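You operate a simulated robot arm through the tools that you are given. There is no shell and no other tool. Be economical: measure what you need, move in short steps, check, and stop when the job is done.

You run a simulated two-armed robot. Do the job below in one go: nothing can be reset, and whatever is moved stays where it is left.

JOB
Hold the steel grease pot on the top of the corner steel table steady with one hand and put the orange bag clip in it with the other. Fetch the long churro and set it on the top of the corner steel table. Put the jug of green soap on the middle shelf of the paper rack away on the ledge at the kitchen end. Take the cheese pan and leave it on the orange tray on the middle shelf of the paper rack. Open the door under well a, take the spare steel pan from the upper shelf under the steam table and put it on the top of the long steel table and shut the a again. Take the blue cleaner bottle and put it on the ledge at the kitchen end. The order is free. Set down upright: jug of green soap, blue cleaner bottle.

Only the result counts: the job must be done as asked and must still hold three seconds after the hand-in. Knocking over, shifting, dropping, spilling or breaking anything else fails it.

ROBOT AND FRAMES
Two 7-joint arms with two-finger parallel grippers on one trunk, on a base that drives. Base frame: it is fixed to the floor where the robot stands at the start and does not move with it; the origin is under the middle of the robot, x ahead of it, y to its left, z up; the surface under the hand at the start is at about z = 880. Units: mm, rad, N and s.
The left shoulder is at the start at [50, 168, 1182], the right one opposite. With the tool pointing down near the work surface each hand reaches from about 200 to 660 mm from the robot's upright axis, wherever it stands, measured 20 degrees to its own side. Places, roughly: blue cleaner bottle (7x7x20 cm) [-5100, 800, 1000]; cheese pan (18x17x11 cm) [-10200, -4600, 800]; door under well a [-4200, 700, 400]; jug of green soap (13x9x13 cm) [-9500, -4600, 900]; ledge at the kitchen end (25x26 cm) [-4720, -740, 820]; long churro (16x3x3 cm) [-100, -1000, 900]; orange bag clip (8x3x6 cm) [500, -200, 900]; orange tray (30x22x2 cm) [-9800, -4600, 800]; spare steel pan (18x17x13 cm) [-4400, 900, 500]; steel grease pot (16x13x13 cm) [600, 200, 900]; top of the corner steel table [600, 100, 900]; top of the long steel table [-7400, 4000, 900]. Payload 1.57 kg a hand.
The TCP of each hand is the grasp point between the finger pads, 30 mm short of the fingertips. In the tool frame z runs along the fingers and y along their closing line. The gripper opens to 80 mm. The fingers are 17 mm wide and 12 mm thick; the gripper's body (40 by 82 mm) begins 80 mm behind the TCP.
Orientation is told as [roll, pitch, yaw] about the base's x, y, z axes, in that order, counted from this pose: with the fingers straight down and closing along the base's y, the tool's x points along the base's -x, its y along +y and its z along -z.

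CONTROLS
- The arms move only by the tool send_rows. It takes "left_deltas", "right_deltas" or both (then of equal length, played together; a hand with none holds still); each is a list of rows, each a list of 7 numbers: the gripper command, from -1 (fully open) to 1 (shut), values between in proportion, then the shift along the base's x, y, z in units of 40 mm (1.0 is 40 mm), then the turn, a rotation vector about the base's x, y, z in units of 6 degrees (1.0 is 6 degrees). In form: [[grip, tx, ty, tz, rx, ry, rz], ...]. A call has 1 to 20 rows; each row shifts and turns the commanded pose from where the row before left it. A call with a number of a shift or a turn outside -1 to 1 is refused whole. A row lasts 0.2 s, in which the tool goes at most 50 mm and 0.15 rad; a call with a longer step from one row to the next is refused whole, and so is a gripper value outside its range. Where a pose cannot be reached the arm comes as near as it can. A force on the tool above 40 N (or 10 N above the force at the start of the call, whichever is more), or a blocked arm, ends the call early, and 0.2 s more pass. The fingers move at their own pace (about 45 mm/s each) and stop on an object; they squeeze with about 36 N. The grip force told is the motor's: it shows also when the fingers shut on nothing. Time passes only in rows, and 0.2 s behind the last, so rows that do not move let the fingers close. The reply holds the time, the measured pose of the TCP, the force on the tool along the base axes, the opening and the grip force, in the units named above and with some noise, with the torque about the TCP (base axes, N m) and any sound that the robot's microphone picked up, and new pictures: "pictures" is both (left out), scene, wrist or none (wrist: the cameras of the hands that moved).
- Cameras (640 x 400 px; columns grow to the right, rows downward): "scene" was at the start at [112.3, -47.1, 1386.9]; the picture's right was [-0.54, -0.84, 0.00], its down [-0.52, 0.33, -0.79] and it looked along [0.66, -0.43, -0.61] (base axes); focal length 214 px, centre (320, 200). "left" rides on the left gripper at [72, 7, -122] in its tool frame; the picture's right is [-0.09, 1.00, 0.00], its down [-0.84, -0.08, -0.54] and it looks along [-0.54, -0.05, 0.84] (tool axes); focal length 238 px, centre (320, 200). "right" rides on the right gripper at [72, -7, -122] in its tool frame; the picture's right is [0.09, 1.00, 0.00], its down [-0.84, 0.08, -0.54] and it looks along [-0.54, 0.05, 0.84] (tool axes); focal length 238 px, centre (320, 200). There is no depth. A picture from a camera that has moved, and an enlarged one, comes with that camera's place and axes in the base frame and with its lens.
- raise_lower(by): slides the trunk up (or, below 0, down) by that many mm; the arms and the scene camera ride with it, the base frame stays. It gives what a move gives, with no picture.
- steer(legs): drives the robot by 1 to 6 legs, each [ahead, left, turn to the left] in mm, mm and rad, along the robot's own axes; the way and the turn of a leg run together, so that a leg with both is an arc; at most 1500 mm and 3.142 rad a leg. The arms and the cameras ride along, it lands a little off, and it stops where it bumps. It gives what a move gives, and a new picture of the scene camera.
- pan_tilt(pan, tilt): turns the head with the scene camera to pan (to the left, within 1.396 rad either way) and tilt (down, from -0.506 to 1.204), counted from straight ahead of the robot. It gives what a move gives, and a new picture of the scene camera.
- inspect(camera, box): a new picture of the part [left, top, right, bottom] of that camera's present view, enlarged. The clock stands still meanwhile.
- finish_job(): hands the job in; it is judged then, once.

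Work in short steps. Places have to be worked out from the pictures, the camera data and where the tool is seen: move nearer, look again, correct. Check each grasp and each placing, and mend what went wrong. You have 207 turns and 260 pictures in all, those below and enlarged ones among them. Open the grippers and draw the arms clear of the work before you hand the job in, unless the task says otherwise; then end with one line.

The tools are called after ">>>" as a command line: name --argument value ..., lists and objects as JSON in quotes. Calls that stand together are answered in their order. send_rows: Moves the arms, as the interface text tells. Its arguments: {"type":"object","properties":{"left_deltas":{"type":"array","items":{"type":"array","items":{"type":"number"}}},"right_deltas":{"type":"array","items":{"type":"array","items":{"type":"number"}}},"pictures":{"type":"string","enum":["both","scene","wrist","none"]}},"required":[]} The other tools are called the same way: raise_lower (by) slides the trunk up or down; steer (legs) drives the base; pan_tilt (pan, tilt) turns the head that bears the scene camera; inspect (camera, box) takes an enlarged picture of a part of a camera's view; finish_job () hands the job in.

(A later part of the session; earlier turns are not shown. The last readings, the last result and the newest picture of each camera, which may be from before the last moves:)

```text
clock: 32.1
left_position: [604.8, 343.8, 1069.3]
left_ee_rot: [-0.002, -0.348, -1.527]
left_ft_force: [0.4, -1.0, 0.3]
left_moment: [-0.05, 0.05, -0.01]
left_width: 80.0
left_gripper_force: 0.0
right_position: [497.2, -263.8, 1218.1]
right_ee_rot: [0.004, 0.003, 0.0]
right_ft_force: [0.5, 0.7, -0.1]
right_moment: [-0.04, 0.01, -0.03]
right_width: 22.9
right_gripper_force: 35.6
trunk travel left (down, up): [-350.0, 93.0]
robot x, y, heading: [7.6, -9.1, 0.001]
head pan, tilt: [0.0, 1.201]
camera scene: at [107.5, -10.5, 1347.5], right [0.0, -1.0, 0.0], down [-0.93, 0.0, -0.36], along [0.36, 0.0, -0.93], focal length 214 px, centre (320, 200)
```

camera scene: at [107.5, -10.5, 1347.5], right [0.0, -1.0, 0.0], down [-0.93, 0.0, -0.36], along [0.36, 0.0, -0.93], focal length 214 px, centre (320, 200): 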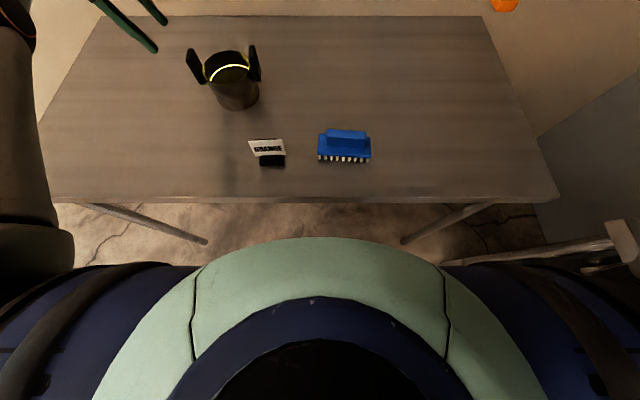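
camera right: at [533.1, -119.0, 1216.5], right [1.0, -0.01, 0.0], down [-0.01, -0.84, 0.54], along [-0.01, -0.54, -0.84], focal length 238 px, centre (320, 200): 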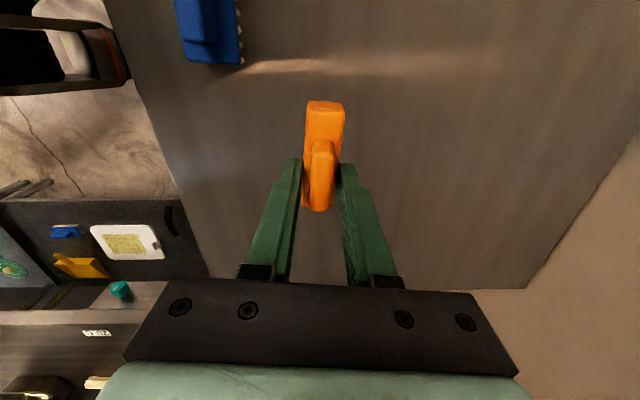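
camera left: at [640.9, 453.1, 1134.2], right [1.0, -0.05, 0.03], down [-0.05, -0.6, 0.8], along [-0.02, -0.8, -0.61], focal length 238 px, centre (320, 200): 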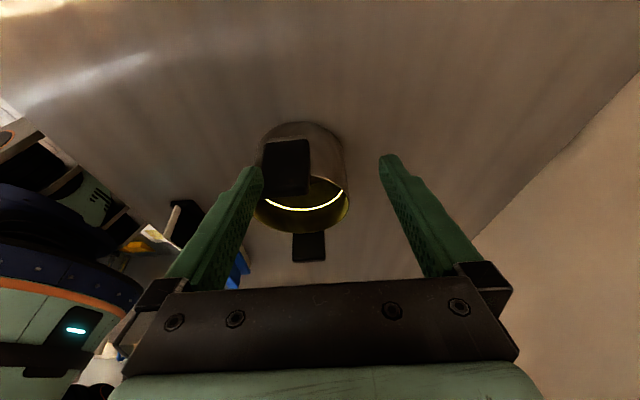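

Freed. Now it moves at height toward the pot, stopping short of the left hand.

>>> send_rows --right_deltas '[[1, 0.22, 0.95, 0, 0, 0, 0], [1, 0.22, 0.95, 0, 0, 0, 0], [1, 0.22, 0.95, 0, 0, 0, 0], [1, 0.22, 0.95, 0, 0, 0, 0], [1, 0.22, 0.95, 0, 0, 0, 0], [1, 0.22, 0.95, 0, 0, 0, 0], [1, 0.22, 0.95, 0, 0, 0, 0], [1, 0.22, 0.95, 0, 0, 0, 0], [1, 0.22, 0.95, 0, 0, 0, 0], [1, 0.22, 0.95, 0, 0, 0, 0], [1, 0.22, 0.95, 0, 0, 0, 0]]' --pictures "scene"

```text
clock: 34.5
left_position: [604.4, 345.2, 1071.1]
left_ee_rot: [-0.001, -0.347, -1.529]
left_ft_force: [-1.0, -0.3, 0.5]
left_moment: [0.06, 0.01, 0.0]
left_width: 80.2
left_gripper_force: 0.0
right_position: [457.8, -181.4, 1192.2]
right_ee_rot: [0.002, 0.002, 0.001]
right_ft_force: [-0.2, -0.3, 1.0]
right_moment: [0.02, 0.0, 0.0]
right_width: 22.9
right_gripper_force: 35.2
right hand out of reach, approached as far as the arm can: row 1, 2, 3, 4, 5, 6, 7, 8, 9, 10, 11
trunk travel left (down, up): [-350.0, 93.0]
robot x, y, heading: [9.5, -11.9, 0.002]
head pan, tilt: [0.0, 1.201]
camera scene: at [106.1, -10.3, 1347.7], right [0.0, -1.0, 0.0], down [-0.93, 0.0, -0.36], along [0.36, 0.0, -0.93], focal length 214 px, centre (320, 200)
```

scene: 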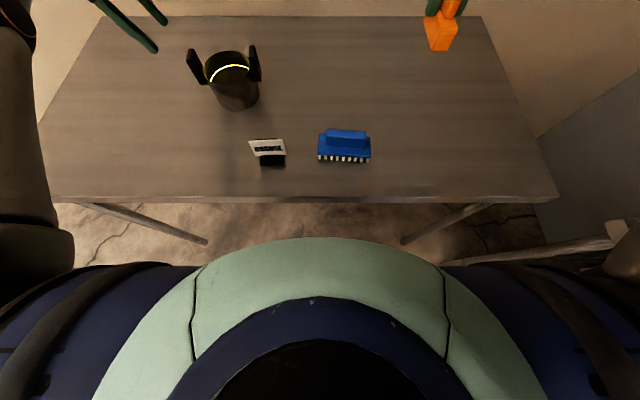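

The right arm can no longer reach where it could at first, so its elbow has probably drifted. I look at the arm.

>>> pan_tilt --pan -1.35 --tilt 0.6

>>> pan_tilt --pan 0.9 --tilt 0.4

```text
clock: 36.0
left_position: [603.3, 344.6, 1069.9]
left_ee_rot: [-0.002, -0.348, -1.529]
left_ft_force: [0.6, -0.1, 0.1]
left_moment: [-0.01, 0.01, 0.0]
left_width: 80.2
left_gripper_force: 0.1
right_position: [456.8, -180.0, 1192.9]
right_ee_rot: [0.001, 0.002, 0.001]
right_ft_force: [0.1, 0.4, 1.3]
right_moment: [-0.05, -0.03, 0.01]
right_width: 23.1
right_gripper_force: 35.3
trunk travel left (down, up): [-350.0, 93.0]
robot x, y, heading: [7.5, -10.8, -0.0]
head pan, tilt: [-1.349, 0.6]
camera scene: at [69.7, -96.5, 1392.3], right [-0.98, -0.22, 0.0], down [-0.12, 0.55, -0.82], along [0.18, -0.8, -0.57], focal length 214 px, centre (320, 200)
```

scene: 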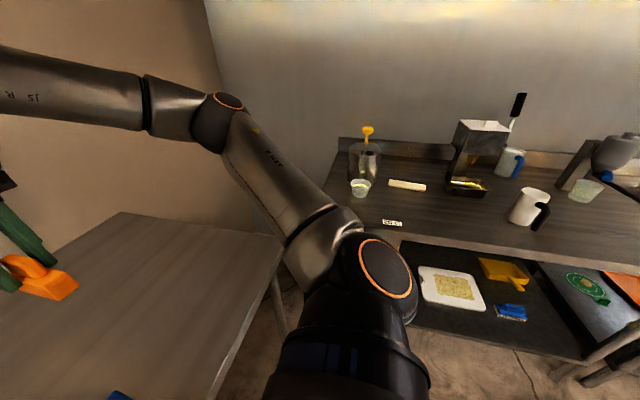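

```text
clock: 38.1
left_position: [605.9, 345.0, 1069.8]
left_ee_rot: [-0.003, -0.348, -1.527]
left_ft_force: [0.2, 0.2, 0.2]
left_moment: [0.01, -0.02, 0.01]
left_width: 79.9
left_gripper_force: 0.0
right_position: [458.1, -180.1, 1191.1]
right_ee_rot: [0.002, 0.003, 0.001]
right_ft_force: [0.2, 0.1, -0.3]
right_moment: [-0.01, -0.03, 0.0]
right_width: 23.0
right_gripper_force: 35.3
trunk travel left (down, up): [-350.0, 93.0]
robot x, y, heading: [9.2, -10.8, 0.004]
head pan, tilt: [0.901, 0.4]
camera scene: at [107.8, 62.3, 1410.5], right [0.78, -0.62, 0.0], down [-0.24, -0.3, -0.92], along [0.57, 0.72, -0.39], focal length 214 px, centre (320, 200)
```

scene: 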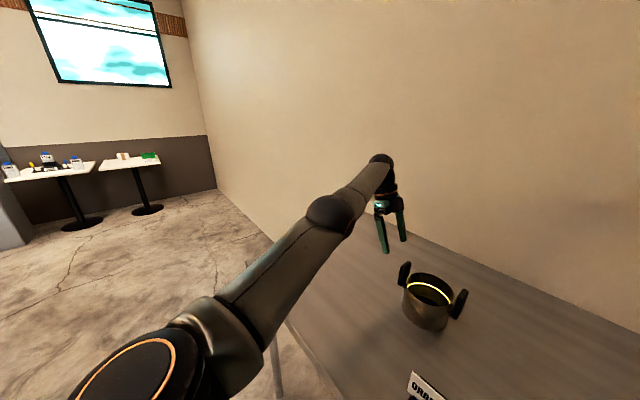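

The elbow sits out to the right. I lean the right hand 36° (fingers pointing inward), which brings its wrist outboard, and try to move in again.

>>> send_rows --right_deltas '[[1, 0, 0, 0, 1, 0, 0], [1, 0, 0, 0, 1, 0, 0], [1, 0, 0, 0, 1, 0, 0], [1, 0, 0, 0, 1, 0, 0], [1, 0, 0, 0, 1, 0, 0], [1, 0, 0, 0, 1, 0, 0], [1, 0.35, 0.9, 0, 0, 0, 0], [1, 0.35, 0.9, 0, 0, 0, 0], [1, 0.35, 0.9, 0, 0, 0, 0], [1, 0.35, 0.9, 0, 0, 0, 0], [1, 0.35, 0.9, 0, 0, 0, 0], [1, 0.35, 0.9, 0, 0, 0, 0], [1, 0.35, 0.9, 0, 0, 0, 0]]' --pictures "none"

```text
clock: 40.9
left_position: [604.5, 344.6, 1069.0]
left_ee_rot: [-0.001, -0.347, -1.528]
left_ft_force: [0.4, -0.2, 0.0]
left_moment: [-0.01, -0.04, -0.03]
left_width: 79.9
left_gripper_force: 0.1
right_position: [475.5, -46.6, 1162.1]
right_ee_rot: [0.631, 0.0, 0.0]
right_ft_force: [0.3, -0.2, -0.7]
right_moment: [0.02, 0.02, -0.01]
right_width: 22.7
right_gripper_force: 34.9
right hand out of reach, approached as far as the arm can: row 9, 10, 11, 12, 13
trunk travel left (down, up): [-350.0, 93.0]
robot x, y, heading: [10.4, -8.0, -0.002]
head pan, tilt: [0.901, 0.4]
```

Better: y = -47. I probe further by drawing the hand nearer the body while going across, then extending.

>>> send_rows --right_deltas '[[1, -0.9, 0.2, 0, 0, 0, 0], [1, -0.9, 0.2, 0, 0, 0, 0], [1, -0.5, 0.8, 0, 0, 0, 0], [1, 0, 0.95, 0, 0, 0, 0], [1, 0, 0.95, 0, 0, 0, 0], [1, 0, 0.95, 0, 0, 0, 0], [1, 0.5, 0.8, 0, 0, 0, 0], [1, 0.9, 0.5, 0, 0, 0, 0], [1, 0.9, 0.5, 0, 0, 0, 0], [1, 0.9, 0.5, 0, 0, 0, 0], [1, 0.9, 0.5, 0, 0, 0, 0]]' --pictures "none"

```text
clock: 43.3
left_position: [602.9, 344.3, 1069.5]
left_ee_rot: [-0.001, -0.347, -1.529]
left_ft_force: [-0.3, 0.0, 0.3]
left_moment: [0.01, -0.02, -0.01]
left_width: 80.0
left_gripper_force: 0.1
right_position: [436.5, -19.1, 1161.0]
right_ee_rot: [0.629, 0.003, 0.001]
right_ft_force: [-0.3, 0.0, -0.1]
right_moment: [-0.02, 0.0, 0.0]
right_width: 22.3
right_gripper_force: 35.4
right hand out of reach, approached as far as the arm can: row 4, 5, 6, 7, 8, 9, 10, 11
trunk travel left (down, up): [-350.0, 93.0]
robot x, y, heading: [12.3, -10.1, 0.0]
head pan, tilt: [0.901, 0.4]
```

Same boundary. I probe whether yaw shifts it: +30° with inward push.

>>> send_rows --right_deltas '[[1, 0.3, 0.7, 0, 0, 0, 1], [1, 0.3, 0.7, 0, 0, 0, 1], [1, 0.3, 0.7, 0, 0, 0, 1], [1, 0.3, 0.7, 0, 0, 0, 1], [1, 0.3, 0.7, 0, 0, 0, 1]]' --pictures "none"

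>>> send_rows --right_deltas '[[1, 0.3, 0.7, 0, 0, 0, -1], [1, 0.3, 0.7, 0, 0, 0, -1], [1, 0.3, 0.7, 0, 0, 0, -1], [1, 0.3, 0.7, 0, 0, 0, -1], [1, 0.3, 0.7, 0, 0, 0, -1], [1, 0.3, 0.7, 0, 0, 0, -1], [1, 0.3, 0.7, 0, 0, 0, -1], [1, 0.3, 0.7, 0, 0, 0, -1], [1, 0.3, 0.7, 0, 0, 0, -1], [1, 0.3, 0.7, 0, 0, 0, -1]]' --pictures "none"

```text
clock: 44.5
left_position: [603.6, 343.9, 1070.0]
left_ee_rot: [0.0, -0.346, -1.529]
left_ft_force: [0.0, -0.5, -0.2]
left_moment: [0.0, 0.02, 0.03]
left_width: 79.7
left_gripper_force: 0.2
right_position: [397.4, -46.5, 1136.4]
right_ee_rot: [0.63, 0.001, 0.525]
right_ft_force: [-0.1, -0.9, -0.7]
right_moment: [0.04, -0.03, -0.03]
right_width: 22.8
right_gripper_force: 35.1
right hand out of reach, approached as far as the arm can: row 1, 2, 3, 4, 5
trunk travel left (down, up): [-350.0, 93.0]
robot x, y, heading: [13.0, -11.7, 0.002]
head pan, tilt: [0.901, 0.4]
```

```text
clock: 46.7
left_position: [603.8, 344.5, 1070.2]
left_ee_rot: [-0.002, -0.349, -1.53]
left_ft_force: [-0.7, 0.3, 0.0]
left_moment: [-0.03, 0.0, 0.0]
left_width: 80.1
left_gripper_force: 0.1
right_position: [432.1, -1.0, 1124.3]
right_ee_rot: [0.632, 0.001, -0.457]
right_ft_force: [0.5, -0.5, -0.3]
right_moment: [0.02, -0.01, -0.02]
right_width: 22.8
right_gripper_force: 34.9
right hand out of reach, approached as far as the arm can: row 1, 2, 3, 4, 5, 6, 7, 8, 9, 10
trunk travel left (down, up): [-350.0, 93.0]
robot x, y, heading: [12.9, -9.1, 0.001]
head pan, tilt: [0.901, 0.4]
```

Slightly better with negative yaw. I probe the influence of height, lowering while pushing inward.

>>> send_rows --right_deltas '[[1, 0.4, 0.6, -0.6, 0, 0, 0], [1, 0.4, 0.6, -0.6, 0, 0, 0], [1, 0.4, 0.6, -0.6, 0, 0, 0], [1, 0.4, 0.6, 0, 0, 0, 0], [1, 0.4, 0.6, 0, 0, 0, 0]]' --pictures "none"

>>> pan_tilt --pan -0.5 --tilt 0.7

```text
clock: 47.9
left_position: [602.6, 344.4, 1070.2]
left_ee_rot: [-0.002, -0.347, -1.529]
left_ft_force: [0.6, 0.4, -1.2]
left_moment: [0.03, -0.03, -0.01]
left_width: 80.0
left_gripper_force: 0.1
right_position: [431.4, -2.2, 1124.6]
right_ee_rot: [0.633, 0.002, -0.453]
right_ft_force: [-0.4, 0.6, 0.6]
right_moment: [-0.02, 0.02, -0.01]
right_width: 22.6
right_gripper_force: 35.4
right hand out of reach, approached as far as the arm can: row 1, 2, 3, 4, 5
trunk travel left (down, up): [-350.0, 93.0]
robot x, y, heading: [15.1, -10.6, 0.003]
head pan, tilt: [0.901, 0.4]
```

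```text
clock: 49.4
left_position: [604.8, 344.0, 1070.9]
left_ee_rot: [-0.002, -0.349, -1.53]
left_ft_force: [0.0, -0.4, -0.2]
left_moment: [0.02, -0.03, -0.01]
left_width: 80.1
left_gripper_force: 0.0
right_position: [431.8, -2.1, 1123.2]
right_ee_rot: [0.633, 0.003, -0.453]
right_ft_force: [0.1, -0.5, 0.1]
right_moment: [-0.03, 0.0, 0.02]
right_width: 22.8
right_gripper_force: 36.0
trunk travel left (down, up): [-350.0, 93.0]
robot x, y, heading: [8.5, -8.6, -0.006]
head pan, tilt: [-0.499, 0.7]
camera scene: at [124.8, -50.9, 1383.7], right [-0.48, -0.88, 0.0], down [-0.57, 0.31, -0.77], along [0.67, -0.37, -0.64], focal length 214 px, centre (320, 200)
```

scene: 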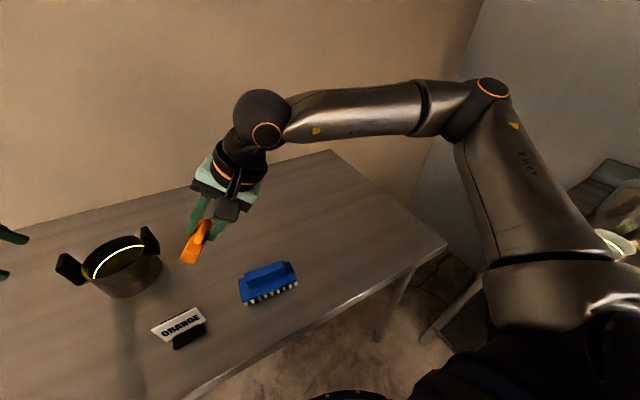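

The wrist folding is the limit: pointing the fingers toward the pot (forward-left, more tilted) should extend the reach. I do that with an inward push.

>>> send_rows --right_deltas '[[1, 0.2, 0.3, 0, 0, 0, -1], [1, 0.2, 0.3, 0, 0, 0, -1], [1, 0.2, 0.3, 0, 0, 0, -1], [1, 0.2, 0.3, 0, 0, 0, -1], [1, 0.2, 0.3, 0.1, 0.64, -0.77, 0], [1, 0.2, 0.3, 0.1, 0.64, -0.77, 0], [1, 0.2, 0.3, 0.1, 0.64, -0.77, 0], [1, 0.2, 0.3, 0.1, 0.64, -0.77, 0]]' --pictures "none"

>>> send_rows --right_deltas '[[1, 0.4, 0.5, 0, 0, 0, 0], [1, 0.4, 0.5, 0, 0, 0, 0], [1, 0.4, 0.5, 0, 0, 0, 0], [1, 0.4, 0.5, 0, 0, 0, 0]]' --pictures "scene"

```text
clock: 51.2
left_position: [605.0, 344.9, 1070.4]
left_ee_rot: [-0.003, -0.349, -1.528]
left_ft_force: [0.5, -0.2, 0.3]
left_moment: [-0.02, 0.0, 0.0]
left_width: 80.1
left_gripper_force: 0.0
right_position: [472.7, 27.1, 1141.4]
right_ee_rot: [1.047, -0.083, -0.677]
right_ft_force: [0.1, 0.4, -1.0]
right_moment: [0.0, 0.01, -0.01]
right_width: 22.8
right_gripper_force: 35.3
right hand out of reach, approached as far as the arm can: row 1, 2, 3, 4, 7, 8
trunk travel left (down, up): [-350.0, 93.0]
robot x, y, heading: [7.9, -10.2, 0.002]
head pan, tilt: [-0.499, 0.7]
```

```text
clock: 52.2
left_position: [604.4, 344.5, 1070.1]
left_ee_rot: [-0.003, -0.347, -1.53]
left_ft_force: [-0.7, 0.7, 0.1]
left_moment: [0.0, 0.01, -0.02]
left_width: 79.9
left_gripper_force: 0.0
right_position: [507.7, 18.3, 1147.4]
right_ee_rot: [1.045, -0.086, -0.677]
right_ft_force: [-0.4, -0.5, -0.1]
right_moment: [0.0, 0.02, 0.0]
right_width: 22.4
right_gripper_force: 34.7
right hand out of reach, approached as far as the arm can: row 1, 2, 3, 4
trunk travel left (down, up): [-350.0, 93.0]
robot x, y, heading: [7.5, -9.6, -0.001]
head pan, tilt: [-0.499, 0.7]
camera scene: at [124.8, -50.9, 1383.7], right [-0.48, -0.88, 0.0], down [-0.57, 0.31, -0.76], along [0.67, -0.37, -0.64], focal length 214 px, centre (320, 200)
```

scene: 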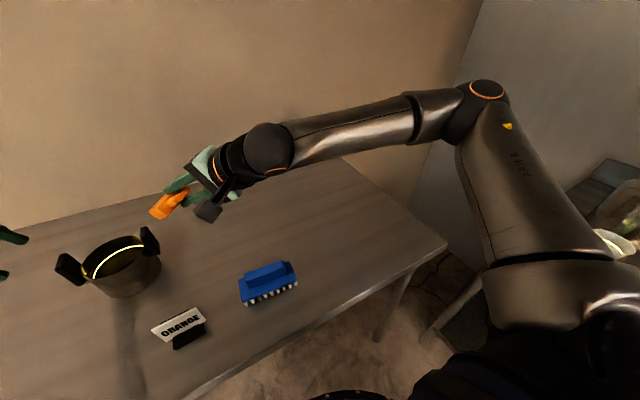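

The base must do more of the work: pot should be near the robot's midline with both hands leaning inward. I test how far inboard the left hand gets with more lean.

>>> send_rows --left_deltas '[[-1, 0, 0, 0.3, -1, 0, 0], [-1, 0, 0, 0.3, -1, 0, 0], [-1, -0.3, -0.4, 0.3, -1, 0, 0], [-1, -0.3, -0.6, 0.2, -1, 0, 0], [-1, -0.3, -0.7, 0.2, -1, 0, 0], [-1, -0.4, -0.8, 0, 0, 0, 0], [-1, -0.4, -0.8, 0, 0, 0, 0], [-1, -0.4, -0.8, 0, 0, 0, 0]]' --pictures "scene"

```text
clock: 54.0
left_position: [613.0, 220.1, 1137.2]
left_ee_rot: [-0.037, -0.871, -1.512]
left_ft_force: [-0.4, -1.0, -0.3]
left_moment: [0.02, 0.0, 0.01]
left_width: 79.8
left_gripper_force: 0.0
left hand out of reach, approached as far as the arm can: row 1, 2, 3, 4, 5, 6, 7, 8
right_position: [507.0, 18.4, 1147.3]
right_ee_rot: [1.048, -0.083, -0.679]
right_ft_force: [0.6, 0.0, -0.6]
right_moment: [0.01, 0.01, 0.03]
right_width: 22.6
right_gripper_force: 35.7
trunk travel left (down, up): [-350.0, 93.0]
robot x, y, heading: [12.4, -10.0, -0.0]
head pan, tilt: [-0.499, 0.7]
camera scene: at [124.9, -51.4, 1383.6], right [-0.48, -0.88, 0.0], down [-0.57, 0.31, -0.76], along [0.67, -0.37, -0.64], focal length 214 px, centre (320, 200)
```

scene: 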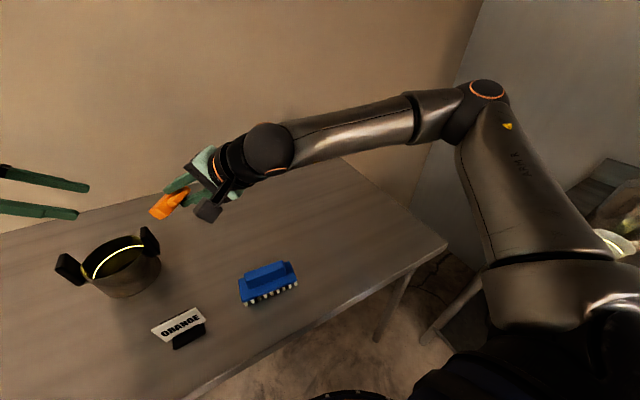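

Left now moves inboard freely in y with more lean (x stays near 600). I test both: left further inboard, right further ahead.

>>> send_rows --left_deltas '[[-1, 0, -0.8, 0, 0, 0, 0], [-1, 0, -0.8, 0, 0, 0, 0], [-1, 0, -0.8, 0, 0, 0, 0]]' --right_deltas '[[1, 0.8, -0.2, 0, 0, 0, 0], [1, 0.8, -0.2, 0, 0, 0, 0], [1, 0.5, 0.2, 0, 0, 0, 0]]' --pictures "none"

```text
clock: 54.8
left_position: [632.2, 123.5, 1140.1]
left_ee_rot: [-0.035, -0.869, -1.509]
left_ft_force: [-0.1, 0.6, 0.1]
left_moment: [0.02, 0.03, -0.01]
left_width: 80.0
left_gripper_force: 0.1
left hand out of reach, approached as far as the arm can: row 1, 2, 3
right_position: [577.6, -13.8, 1150.2]
right_ee_rot: [1.048, -0.083, -0.681]
right_ft_force: [0.3, 0.1, -0.1]
right_moment: [-0.04, -0.01, 0.04]
right_width: 22.9
right_gripper_force: 35.2
right hand out of reach, approached as far as the arm can: row 1, 2, 3
trunk travel left (down, up): [-350.0, 93.0]
robot x, y, heading: [12.9, -8.9, -0.003]
head pan, tilt: [-0.499, 0.7]
```

Close to meeting. I tilt the right hand a bit further and push, to see what it gains.

>>> send_rows --right_deltas '[[1, 0.2, 0.3, 0.1, 0.7, -0.7, 0], [1, 0.2, 0.3, 0.1, 0.7, -0.7, 0], [1, 0.3, 0.5, 0, 0, 0, 0], [1, 0.3, 0.5, 0, 0, 0, 0]]' --pictures "both"

```text
clock: 55.8
left_position: [630.7, 123.6, 1140.0]
left_ee_rot: [-0.037, -0.87, -1.509]
left_ft_force: [0.4, 0.4, -0.1]
left_moment: [-0.02, -0.02, 0.01]
left_width: 80.3
left_gripper_force: 0.1
right_position: [583.8, -2.2, 1164.1]
right_ee_rot: [1.253, -0.104, -0.699]
right_ft_force: [0.2, 0.4, 0.0]
right_moment: [0.02, 0.0, 0.02]
right_width: 22.2
right_gripper_force: 34.7
right hand out of reach, approached as far as the arm can: row 1, 2, 3, 4
trunk travel left (down, up): [-350.0, 93.0]
robot x, y, heading: [13.9, -7.3, -0.003]
head pan, tilt: [-0.499, 0.7]
camera scene: at [124.8, -50.9, 1383.7], right [-0.48, -0.88, 0.0], down [-0.57, 0.31, -0.76], along [0.67, -0.37, -0.64], focal length 214 px, centre (320, 200)
camera right: at [449.0, -44.1, 1187.8], right [0.05, 0.36, 0.93], down [0.3, -0.89, 0.33], along [0.95, 0.26, -0.16], focal length 238 px, centre (320, 200)
```

scene: 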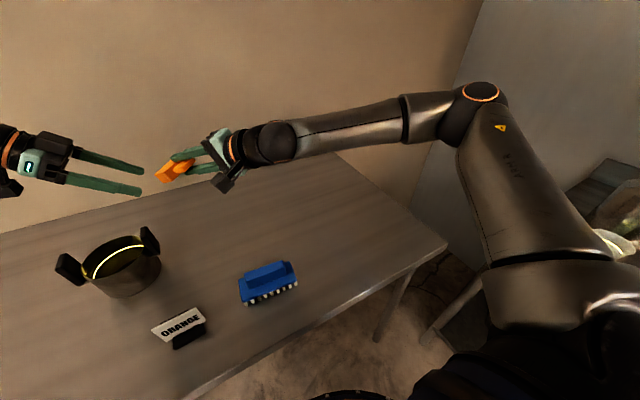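
right: 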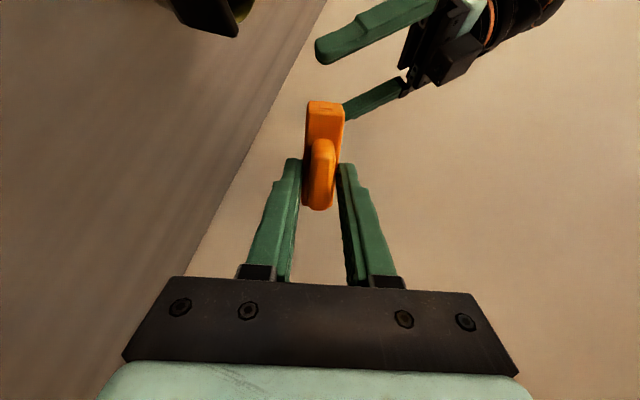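

The hands nearly meet now. The right fingers close vertically there, so I roll the right hand about its finger axis to close sideways, backing the left hand off a bit meanwhile.

>>> send_rows --left_deltas '[[-1, 0, 0.5, 0, 0, 0, 0], [-1, 0, 0.5, 0, 0, 0, 0], [-1, 0, 0.5, 0, 0, 0, 0], [-1, 0, 0, 0, 0, 0, 0], [-1, 0, 0, 0, 0, 0, 0], [-1, 0, 0, 0, 0, 0, 0], [-1, 0, 0, 0, 0, 0, 0], [-1, 0, 0, 0, 0, 0, 0], [-1, 0, 0, 0, 0, 0, 0], [-1, 0, 0, 0, 0, 0, 0], [-1, 0, 0, 0, 0, 0, 0], [-1, 0, 0, 0, 0, 0, 0], [-1, 0, 0, 0, 0, 0, 0]]' --right_deltas '[[1, 0, 0, 0, 0.64, 0.7, -0.31], [1, 0, 0, 0, 0.64, 0.7, -0.31], [1, 0, 0, 0, 0.64, 0.7, -0.31], [1, 0, 0, 0, 0.64, 0.7, -0.31], [1, 0, 0, 0, 0.64, 0.7, -0.31], [1, 0, 0, 0, 0.64, 0.7, -0.31], [1, 0, 0, 0, 0.64, 0.7, -0.31], [1, 0, 0, 0, 0.64, 0.7, -0.31], [1, 0, 0, 0, 0.64, 0.7, -0.31], [1, 0, 0, 0, 0.64, 0.7, -0.31], [1, 0, 0, 0, 0.64, 0.7, -0.31], [1, 0, 0, 0, 0.64, 0.7, -0.31], [1, 0, 0, 0, 0.64, 0.7, -0.31]]' --pictures "scene"

```text
clock: 58.6
left_position: [623.8, 184.5, 1137.2]
left_ee_rot: [-0.034, -0.868, -1.512]
left_ft_force: [-0.2, 0.1, 0.3]
left_moment: [-0.02, -0.02, 0.01]
left_width: 80.0
left_gripper_force: 0.0
left hand out of reach, approached as far as the arm can: row 2
right_position: [581.1, -2.5, 1163.8]
right_ee_rot: [0.782, 1.129, -1.477]
right_ft_force: [0.3, -0.7, -0.9]
right_moment: [-0.05, 0.04, -0.01]
right_width: 22.6
right_gripper_force: 34.8
trunk travel left (down, up): [-350.0, 93.0]
robot x, y, heading: [7.8, -9.2, 0.001]
head pan, tilt: [-0.499, 0.7]
camera scene: at [124.8, -50.9, 1383.7], right [-0.48, -0.88, 0.0], down [-0.57, 0.31, -0.76], along [0.67, -0.37, -0.64], focal length 214 px, centre (320, 200)
```

scene: 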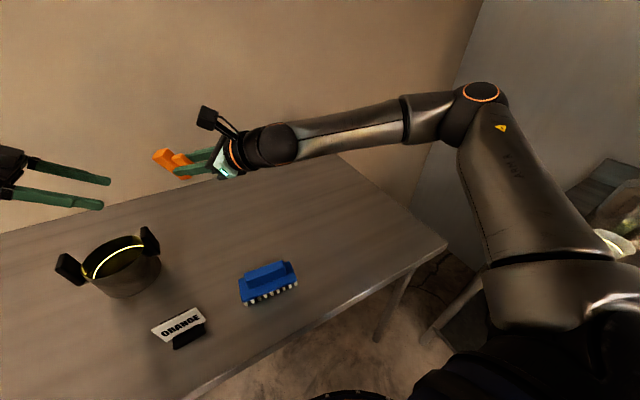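

The roll worked without any reach loss. I now probe inward movement in this roll.

>>> send_rows --right_deltas '[[1, 0.1, 0.7, -0.2, 0, 0, 0], [1, 0.1, 0.7, -0.2, 0, 0, 0], [1, 0.1, 0.7, -0.2, 0, 0, 0]]' --pictures "none"

```text
clock: 59.4
left_position: [624.1, 185.1, 1137.6]
left_ee_rot: [-0.035, -0.87, -1.511]
left_ft_force: [0.4, 0.0, -0.2]
left_moment: [-0.01, -0.02, 0.03]
left_width: 79.9
left_gripper_force: 0.0
right_position: [561.6, 7.5, 1155.6]
right_ee_rot: [0.787, 1.126, -1.473]
right_ft_force: [0.4, 0.5, 0.2]
right_moment: [-0.02, 0.01, 0.0]
right_width: 22.6
right_gripper_force: 35.3
right hand out of reach, approached as far as the arm can: row 1, 2, 3
trunk travel left (down, up): [-350.0, 93.0]
robot x, y, heading: [7.3, -8.4, 0.001]
head pan, tilt: [-0.499, 0.7]
```

The right wrist cannot cross the line ahead of its shoulder, but the left can come further inboard, so I plan: pot at robot-relative (630, 25), left leaning grip on the handle, right from the other side. Left goes to its inboard pose while right backs off.

>>> send_rows --left_deltas '[[-1, 0, 0, 0, 0, 0, 0], [-1, 0, -0.65, 0, 0, 0, 0], [-1, 0, -0.65, 0, 0, 0, 0], [-1, 0, -0.65, 0, 0, 0, 0]]' --right_deltas '[[1, 0, -0.9, 0.3, 0, 0, 0], [1, 0, -0.9, 0.3, 0, 0, 0], [1, 0, -0.9, 0.3, 0, 0, 0], [1, 0, -0.5, 0, 0, 0, 0]]' --pictures "none"

```text
clock: 60.4
left_position: [622.6, 107.2, 1139.0]
left_ee_rot: [-0.038, -0.87, -1.508]
left_ft_force: [-0.6, -1.0, -0.3]
left_moment: [0.03, 0.03, 0.01]
left_width: 80.2
left_gripper_force: 0.0
right_position: [562.2, -123.6, 1194.2]
right_ee_rot: [0.786, 1.128, -1.474]
right_ft_force: [0.1, 0.9, -0.7]
right_moment: [0.01, 0.0, -0.01]
right_width: 22.5
right_gripper_force: 36.2
trunk travel left (down, up): [-350.0, 93.0]
robot x, y, heading: [10.9, -14.6, -0.0]
head pan, tilt: [-0.499, 0.7]
```

Left is at a comfortable pose there. I now drive left 212 mm and back 15 mm so that it lines up outside the +y handle.

>>> steer --legs '[[-15, 212, 0]]'

>>> inspect --camera "left" --box '[160, 0, 480, 200]'

>>> pan_tilt --pan 0 --tilt 0.8

```text
clock: 62.8
left_position: [607.4, 313.8, 1140.4]
left_ee_rot: [-0.035, -0.871, -1.508]
left_ft_force: [-0.1, -0.1, 0.9]
left_moment: [0.0, -0.01, -0.02]
left_width: 80.0
left_gripper_force: 0.0
right_position: [546.8, 83.5, 1193.7]
right_ee_rot: [0.787, 1.125, -1.471]
right_ft_force: [0.3, -0.2, -0.3]
right_moment: [-0.02, 0.04, 0.0]
right_width: 22.6
right_gripper_force: 35.9
trunk travel left (down, up): [-350.0, 93.0]
robot x, y, heading: [-6.0, 194.3, 0.004]
head pan, tilt: [-0.499, 0.7]
camera scene: at [109.6, 154.3, 1383.7], right [-0.48, -0.88, 0.0], down [-0.57, 0.31, -0.77], along [0.67, -0.36, -0.64], focal length 214 px, centre (320, 200)
```

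scene: 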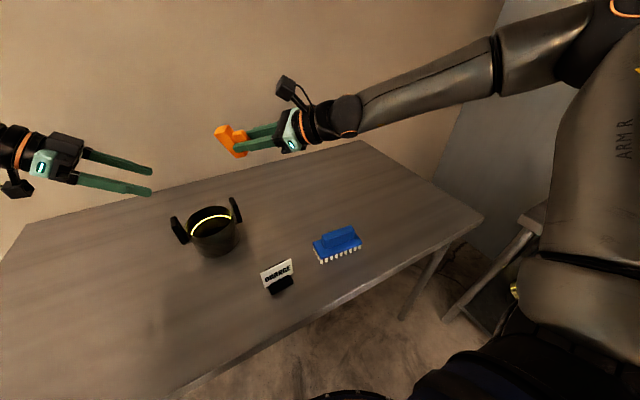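

```text
2.00 times, centred on (320, 100) of left
camera zoom: at [609.4, 454.1, 1163.5], right [1.0, -0.02, 0.05], down [-0.05, -0.13, 0.99], along [-0.02, -0.99, -0.13], focal length 477 px, centre (320, 400)
```

zoom: 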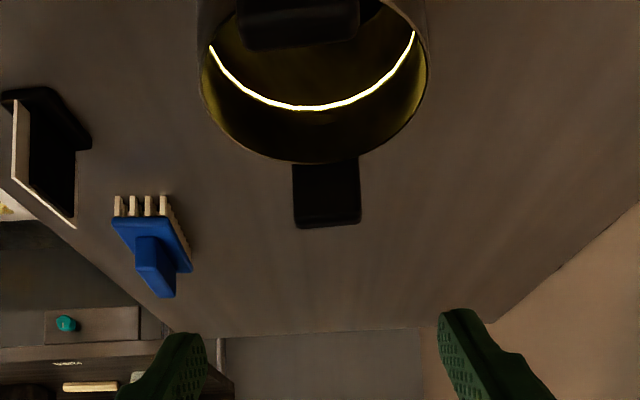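

```text
clock: 63.8
left_position: [607.5, 313.0, 1138.7]
left_ee_rot: [-0.035, -0.871, -1.506]
left_ft_force: [0.4, -0.9, -0.2]
left_moment: [0.04, 0.0, -0.02]
left_width: 79.9
left_gripper_force: 0.1
right_position: [547.1, 83.4, 1193.2]
right_ee_rot: [0.788, 1.127, -1.472]
right_ft_force: [0.3, 0.0, 0.1]
right_moment: [0.0, 0.05, 0.02]
right_width: 22.4
right_gripper_force: 35.2
trunk travel left (down, up): [-350.0, 93.0]
robot x, y, heading: [-5.0, 190.8, -0.0]
head pan, tilt: [0.0, 0.799]
camera scene: at [115.6, 194.7, 1375.4], right [0.0, -1.0, 0.0], down [-0.72, 0.0, -0.7], along [0.7, 0.0, -0.72], focal length 214 px, centre (320, 200)
```

scene: 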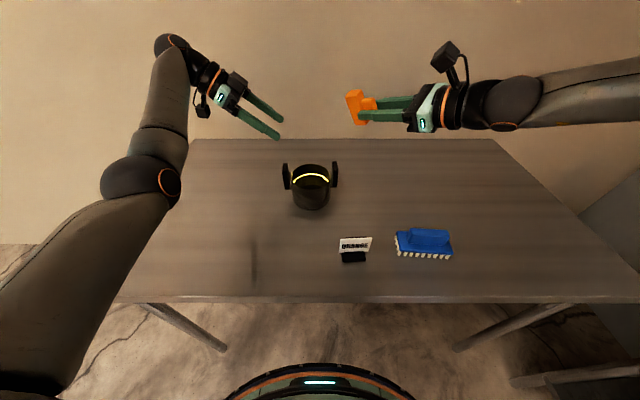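

The left hand is lined up outside the +y handle (TCP [607, 313]). I lower the trunk 110 mm and check.

>>> raise_lower --by -110

>>> inspect --camera "left" --box '[160, 80, 480, 280]'

>>> inspect --camera "scene" --box '[200, 60, 440, 210]'

```text
clock: 65.2
left_position: [607.6, 314.5, 1029.6]
left_ee_rot: [-0.036, -0.869, -1.507]
left_ft_force: [-0.4, 0.3, 0.4]
left_moment: [0.02, 0.01, -0.02]
left_width: 79.8
left_gripper_force: 0.1
right_position: [547.4, 84.0, 1083.7]
right_ee_rot: [0.788, 1.126, -1.469]
right_ft_force: [-0.3, 0.1, 0.1]
right_moment: [-0.03, 0.04, 0.02]
right_width: 22.7
right_gripper_force: 34.7
trunk travel left (down, up): [-240.0, 203.0]
robot x, y, heading: [-4.8, 195.9, 0.002]
head pan, tilt: [0.0, 0.799]
```

```text
2.00 times, centred on (320, 180) of left
camera zoom: at [609.3, 453.9, 1053.7], right [1.0, -0.02, 0.05], down [-0.05, -0.13, 0.99], along [-0.02, -0.99, -0.13], focal length 477 px, centre (320, 240)
```

zoom: 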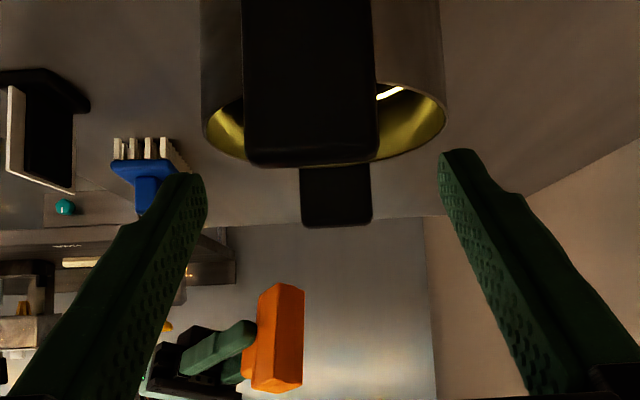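

```text
2.67 times, centred on (320, 135) of scene
camera zoom: at [115.5, 194.7, 1265.5], right [0.0, -1.0, 0.0], down [-0.72, 0.0, -0.7], along [0.7, 0.0, -0.72], focal length 572 px, centre (320, 373)
```

zoom: 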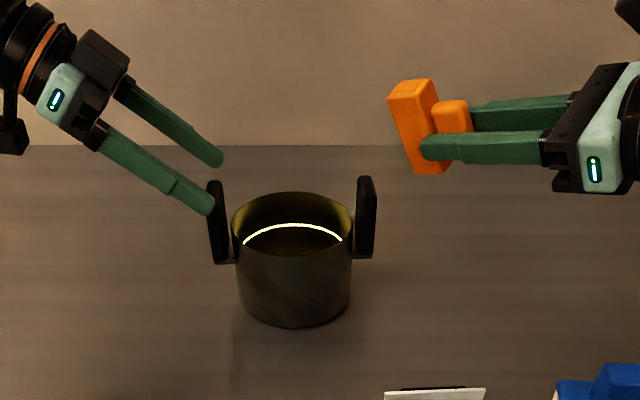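

Handle is centred between the fingers. I lower 38 mm more and move 8 mm inward.

>>> raise_lower --by -38

>>> send_rows --left_deltas '[[-1, -0.05, -0.22, 0, 0, 0, 0]]' --pictures "none"

>>> inspect --camera "left" --box '[160, 80, 480, 280]'

>>> inspect --camera "scene" --box '[200, 40, 440, 190]'

```text
clock: 66.0
left_position: [607.7, 313.1, 991.6]
left_ee_rot: [-0.034, -0.87, -1.508]
left_ft_force: [-0.5, 0.6, -0.2]
left_moment: [0.0, 0.02, -0.04]
left_width: 80.3
left_gripper_force: 0.1
right_position: [545.7, 83.3, 1046.4]
right_ee_rot: [0.787, 1.128, -1.471]
right_ft_force: [-0.4, -0.3, 0.1]
right_moment: [-0.03, 0.03, 0.0]
right_width: 22.7
right_gripper_force: 35.6
trunk travel left (down, up): [-202.0, 241.0]
robot x, y, heading: [-8.1, 196.2, 0.007]
head pan, tilt: [0.0, 0.799]
```

```text
clock: 66.4
left_position: [604.9, 304.3, 992.9]
left_ee_rot: [-0.032, -0.871, -1.507]
left_ft_force: [-0.3, -0.8, -0.6]
left_moment: [-0.02, 0.04, 0.0]
left_width: 80.0
left_gripper_force: 0.1
right_position: [546.9, 84.1, 1045.7]
right_ee_rot: [0.789, 1.128, -1.47]
right_ft_force: [0.8, -0.3, -0.6]
right_moment: [-0.02, 0.02, -0.01]
right_width: 22.4
right_gripper_force: 35.4
trunk travel left (down, up): [-202.0, 241.0]
robot x, y, heading: [-5.5, 194.5, 0.003]
head pan, tilt: [0.0, 0.799]
```

```text
2.00 times, centred on (320, 180) of left
camera zoom: at [607.4, 444.0, 1016.3], right [1.0, -0.02, 0.05], down [-0.05, -0.13, 0.99], along [-0.02, -0.99, -0.13], focal length 477 px, centre (320, 240)
```

zoom: 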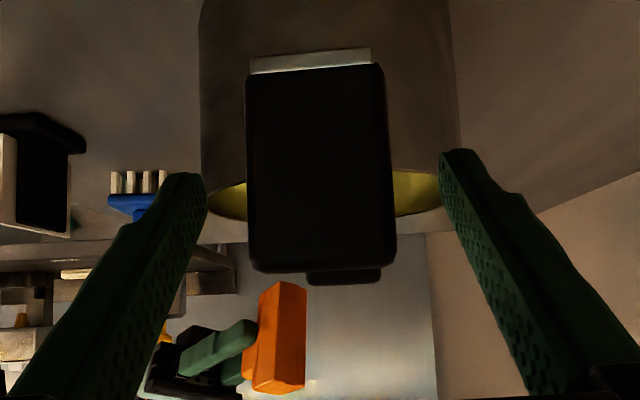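

```text
2.67 times, centred on (320, 115) of scene
camera zoom: at [115.6, 194.6, 1227.5], right [0.0, -1.0, 0.0], down [-0.72, 0.0, -0.7], along [0.7, 0.0, -0.72], focal length 572 px, centre (320, 427)
```

zoom: 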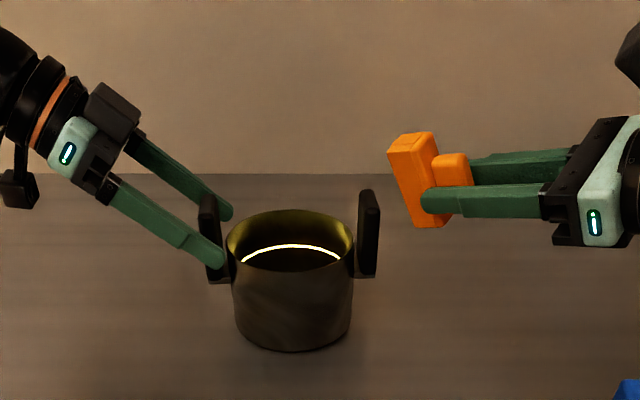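

Well placed. I back off 4 mm to spare the pot wall and close on the handle.

>>> send_rows --left_deltas '[[-1, 0, 0.1, 0, 0, 0, 0], [1, 0, 0, 0, 0, 0, 0], [1, 0, 0, 0, 0, 0, 0], [1, 0, 0, 0, 0, 0, 0], [1, 0, 0, 0, 0, 0, 0]]' --pictures "none"

>>> inspect --camera "scene" --box '[200, 40, 440, 190]'

```text
clock: 67.6
left_position: [604.5, 308.7, 991.8]
left_ee_rot: [-0.033, -0.871, -1.509]
left_ft_force: [1.6, 1.4, 0.4]
left_moment: [0.02, -0.29, 0.11]
left_width: 45.9
left_gripper_force: 31.7
right_position: [546.3, 85.4, 1046.2]
right_ee_rot: [0.788, 1.128, -1.472]
right_ft_force: [0.1, -0.4, -0.4]
right_moment: [0.04, -0.01, 0.01]
right_width: 22.5
right_gripper_force: 35.2
trunk travel left (down, up): [-202.0, 241.0]
robot x, y, heading: [-7.1, 197.7, 0.001]
head pan, tilt: [0.0, 0.799]
```

```text
2.67 times, centred on (320, 115) of scene
camera zoom: at [115.7, 194.8, 1227.4], right [0.0, -1.0, 0.0], down [-0.72, 0.0, -0.7], along [0.7, 0.0, -0.72], focal length 572 px, centre (320, 427)
```

zoom: 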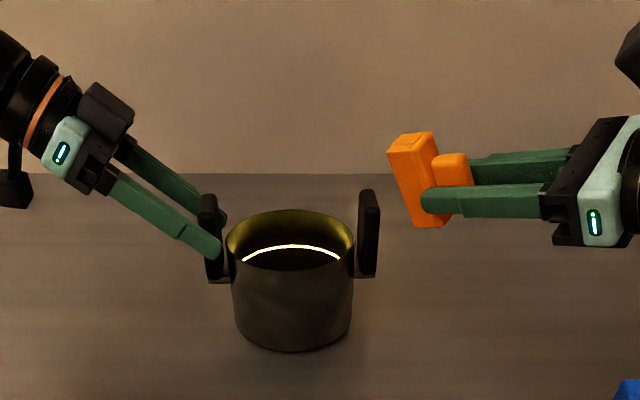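

Left holds the handle firmly. The clip is at about TCP+(33, 34); I raise it 40 mm to clear the near handle and move it over the pot centre (604, 222).

>>> send_rows --right_deltas '[[1, 0, 0, 0.55, 0, 0, 0], [1, 0, 0.1, 0.5, 0, 0, 0], [1, 0.2, 0.8, 0, 0, 0, 0], [1, 0.2, 0.8, 0, 0, 0, 0], [1, 0.2, 0.8, 0, 0, 0, 0]]' --pictures "none"

>>> inspect --camera "scene" --box '[200, 40, 440, 190]'

>>> inspect --camera "right" --box '[0, 0, 640, 400]'

```text
clock: 68.8
left_position: [605.3, 308.8, 991.4]
left_ee_rot: [-0.034, -0.871, -1.509]
left_ft_force: [0.6, 1.3, 3.8]
left_moment: [-0.11, -0.38, 0.11]
left_width: 45.5
left_gripper_force: 35.8
right_position: [565.6, 146.1, 1098.5]
right_ee_rot: [0.896, 1.154, -1.386]
right_ft_force: [0.8, -0.1, -0.5]
right_moment: [-0.03, 0.01, 0.0]
right_width: 22.8
right_gripper_force: 35.2
right hand out of reach, approached as far as the arm can: row 4, 5
trunk travel left (down, up): [-202.0, 241.0]
robot x, y, heading: [-3.0, 197.7, 0.006]
head pan, tilt: [0.0, 0.799]
```

```text
2.67 times, centred on (320, 115) of scene
camera zoom: at [115.4, 194.8, 1227.5], right [0.0, -1.0, 0.0], down [-0.72, 0.0, -0.7], along [0.7, 0.0, -0.72], focal length 572 px, centre (320, 427)
```

zoom: 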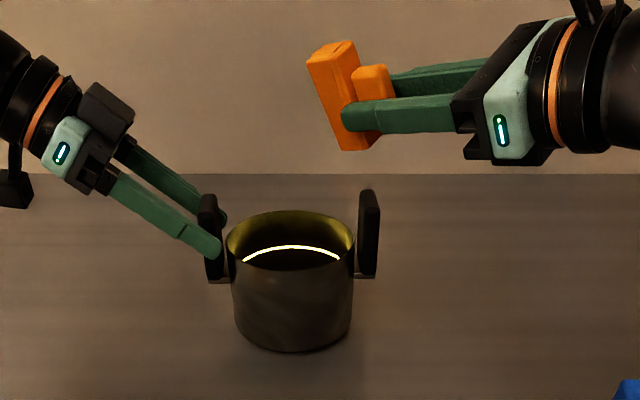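

```text
1.00 times, centred on (320, 200) of right (not enlarged: the box is as wide or as high as the picture)
camera zoom: at [474.0, 92.7, 1192.9], right [0.74, -0.55, 0.4], down [-0.24, -0.76, -0.6], along [0.63, 0.35, -0.69], focal length 238 px, centre (320, 200)
```

zoom: 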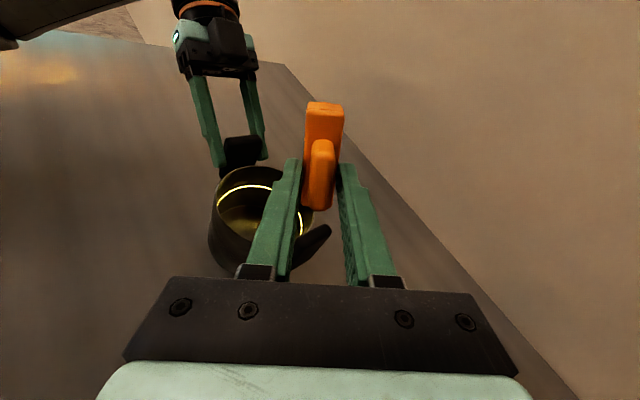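

Height costs reach. I go around the near handle on its -x side at lower height: back, down, inward.

>>> send_rows --right_deltas '[[1, -0.9, -0.2, -0.3, 0, 0, 0], [1, -0.4, -0.2, -0.9, 0, 0, 0], [1, 0, 0.7, 0, 0, 0, 0], [1, 0, 0.7, 0, 0, 0, 0], [1, 0, 0.6, 0, 0, 0, 0]]' --pictures "none"

>>> inspect --camera "scene" --box '[200, 40, 440, 190]'

```text
clock: 70.0
left_position: [604.8, 308.4, 993.4]
left_ee_rot: [-0.034, -0.87, -1.508]
left_ft_force: [-0.1, 0.1, 4.2]
left_moment: [-0.29, -0.4, -0.02]
left_width: 45.6
left_gripper_force: 36.0
right_position: [510.4, 208.9, 1048.3]
right_ee_rot: [0.896, 1.152, -1.388]
right_ft_force: [-1.0, 0.4, -0.7]
right_moment: [0.01, 0.03, -0.02]
right_width: 22.4
right_gripper_force: 35.2
trunk travel left (down, up): [-202.0, 241.0]
robot x, y, heading: [-2.6, 194.2, 0.003]
head pan, tilt: [0.0, 0.799]
```

```text
2.67 times, centred on (320, 115) of scene
camera zoom: at [115.2, 194.7, 1227.5], right [0.0, -1.0, 0.0], down [-0.72, 0.0, -0.7], along [0.7, 0.0, -0.72], focal length 572 px, centre (320, 427)
```

zoom: 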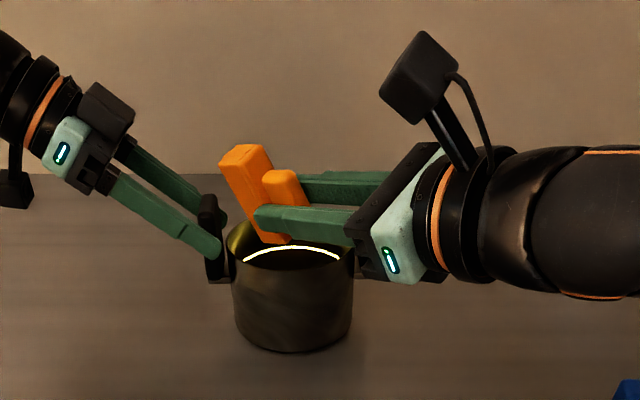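

It reaches there. Now forward over the pot centre.

>>> send_rows --right_deltas '[[1, 0.75, -0.25, 0, 0, 0, 0], [1, 0.75, -0.25, 0, 0, 0, 0]]' --pictures "none"

>>> inspect --camera "scene" --box '[200, 40, 440, 190]'

>>> inspect --camera "right" --box '[120, 40, 520, 290]'

```text
clock: 70.6
left_position: [605.6, 307.9, 991.5]
left_ee_rot: [-0.034, -0.871, -1.508]
left_ft_force: [0.1, -1.1, 3.8]
left_moment: [-0.44, -0.48, 0.03]
left_width: 45.6
left_gripper_force: 35.4
right_position: [570.5, 187.4, 1046.1]
right_ee_rot: [0.891, 1.154, -1.391]
right_ft_force: [-0.7, -0.5, -1.0]
right_moment: [-0.03, 0.0, -0.05]
right_width: 22.5
right_gripper_force: 35.4
trunk travel left (down, up): [-202.0, 241.0]
robot x, y, heading: [-5.1, 194.2, -0.001]
head pan, tilt: [0.0, 0.799]
```

```text
2.67 times, centred on (320, 115) of scene
camera zoom: at [115.3, 194.6, 1227.5], right [0.0, -1.0, 0.0], down [-0.72, 0.0, -0.7], along [0.7, 0.0, -0.72], focal length 572 px, centre (320, 427)
```

zoom: 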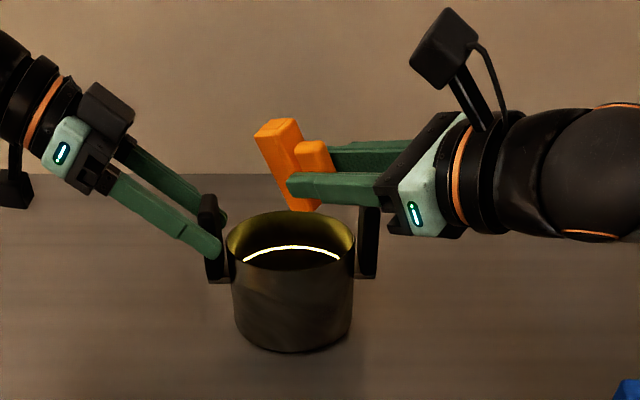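

```text
1.60 times, centred on (320, 165) of right
camera zoom: at [479.0, 134.7, 1141.3], right [0.74, -0.55, 0.4], down [-0.24, -0.76, -0.6], along [0.63, 0.35, -0.69], focal length 381 px, centre (320, 256)
```

zoom: 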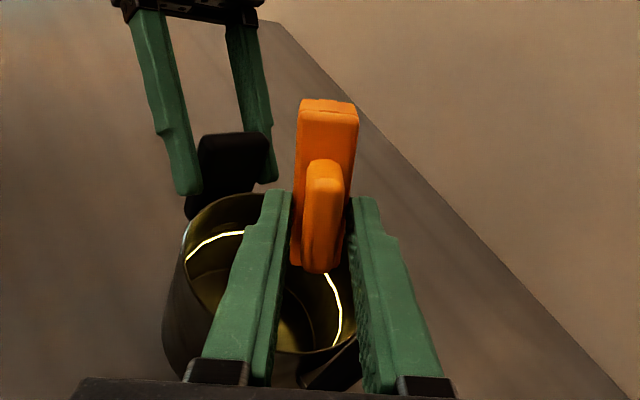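

The clip hangs over the pot opening. I lower 20 mm and open part way so it drops in.

>>> send_rows --right_deltas '[[1, 0, 0, -0.25, 0, 0, 0], [1, 0, 0, -0.25, 0, 0, 0], [0.1, 0, 0, 0, 0, 0, 0], [-0.1, 0, 0, 0, 0, 0, 0], [-0.25, 0, 0, 0, 0, 0, 0], [-0.25, 0, 0, 0, 0, 0, 0]]' --pictures "none"

>>> inspect --camera "scene" --box '[200, 40, 440, 190]'

>>> inspect --camera "right" --box '[120, 40, 520, 290]'

```text
clock: 72.0
left_position: [605.9, 307.6, 992.5]
left_ee_rot: [-0.034, -0.871, -1.507]
left_ft_force: [2.3, 0.3, 5.4]
left_moment: [-0.43, -0.66, 0.13]
left_width: 45.6
left_gripper_force: 35.8
right_position: [570.5, 187.8, 1027.6]
right_ee_rot: [0.892, 1.152, -1.391]
right_ft_force: [-0.2, 0.2, -0.2]
right_moment: [-0.01, 0.0, -0.01]
right_width: 49.8
right_gripper_force: 0.0
trunk travel left (down, up): [-202.0, 241.0]
robot x, y, heading: [-4.0, 195.0, 0.001]
head pan, tilt: [0.0, 0.799]
```

```text
2.67 times, centred on (320, 115) of scene
camera zoom: at [115.3, 194.7, 1227.5], right [0.0, -1.0, 0.0], down [-0.72, 0.0, -0.7], along [0.7, 0.0, -0.72], focal length 572 px, centre (320, 427)
```

zoom: 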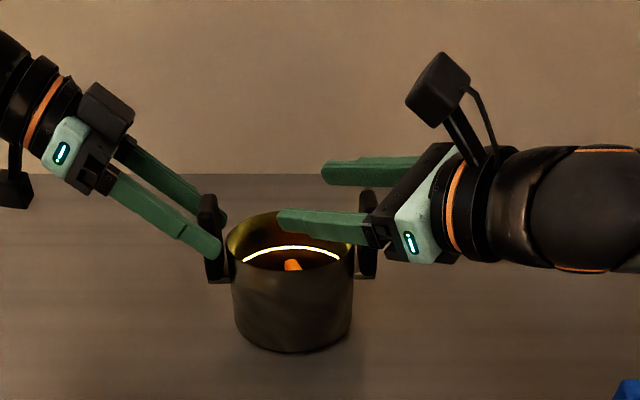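

```text
1.60 times, centred on (320, 165) of right
camera zoom: at [478.8, 135.1, 1121.8], right [0.74, -0.55, 0.4], down [-0.24, -0.76, -0.6], along [0.63, 0.35, -0.69], focal length 381 px, centre (320, 256)
```

zoom: 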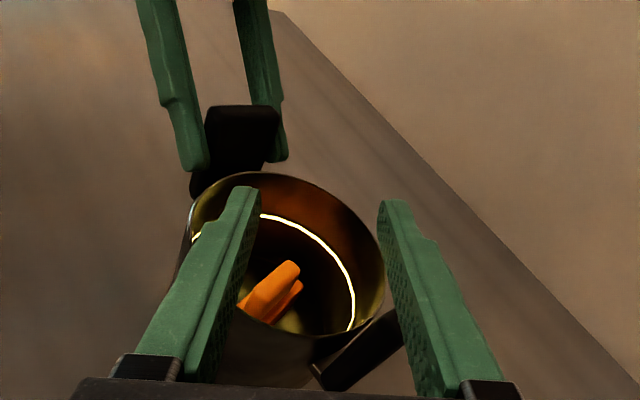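

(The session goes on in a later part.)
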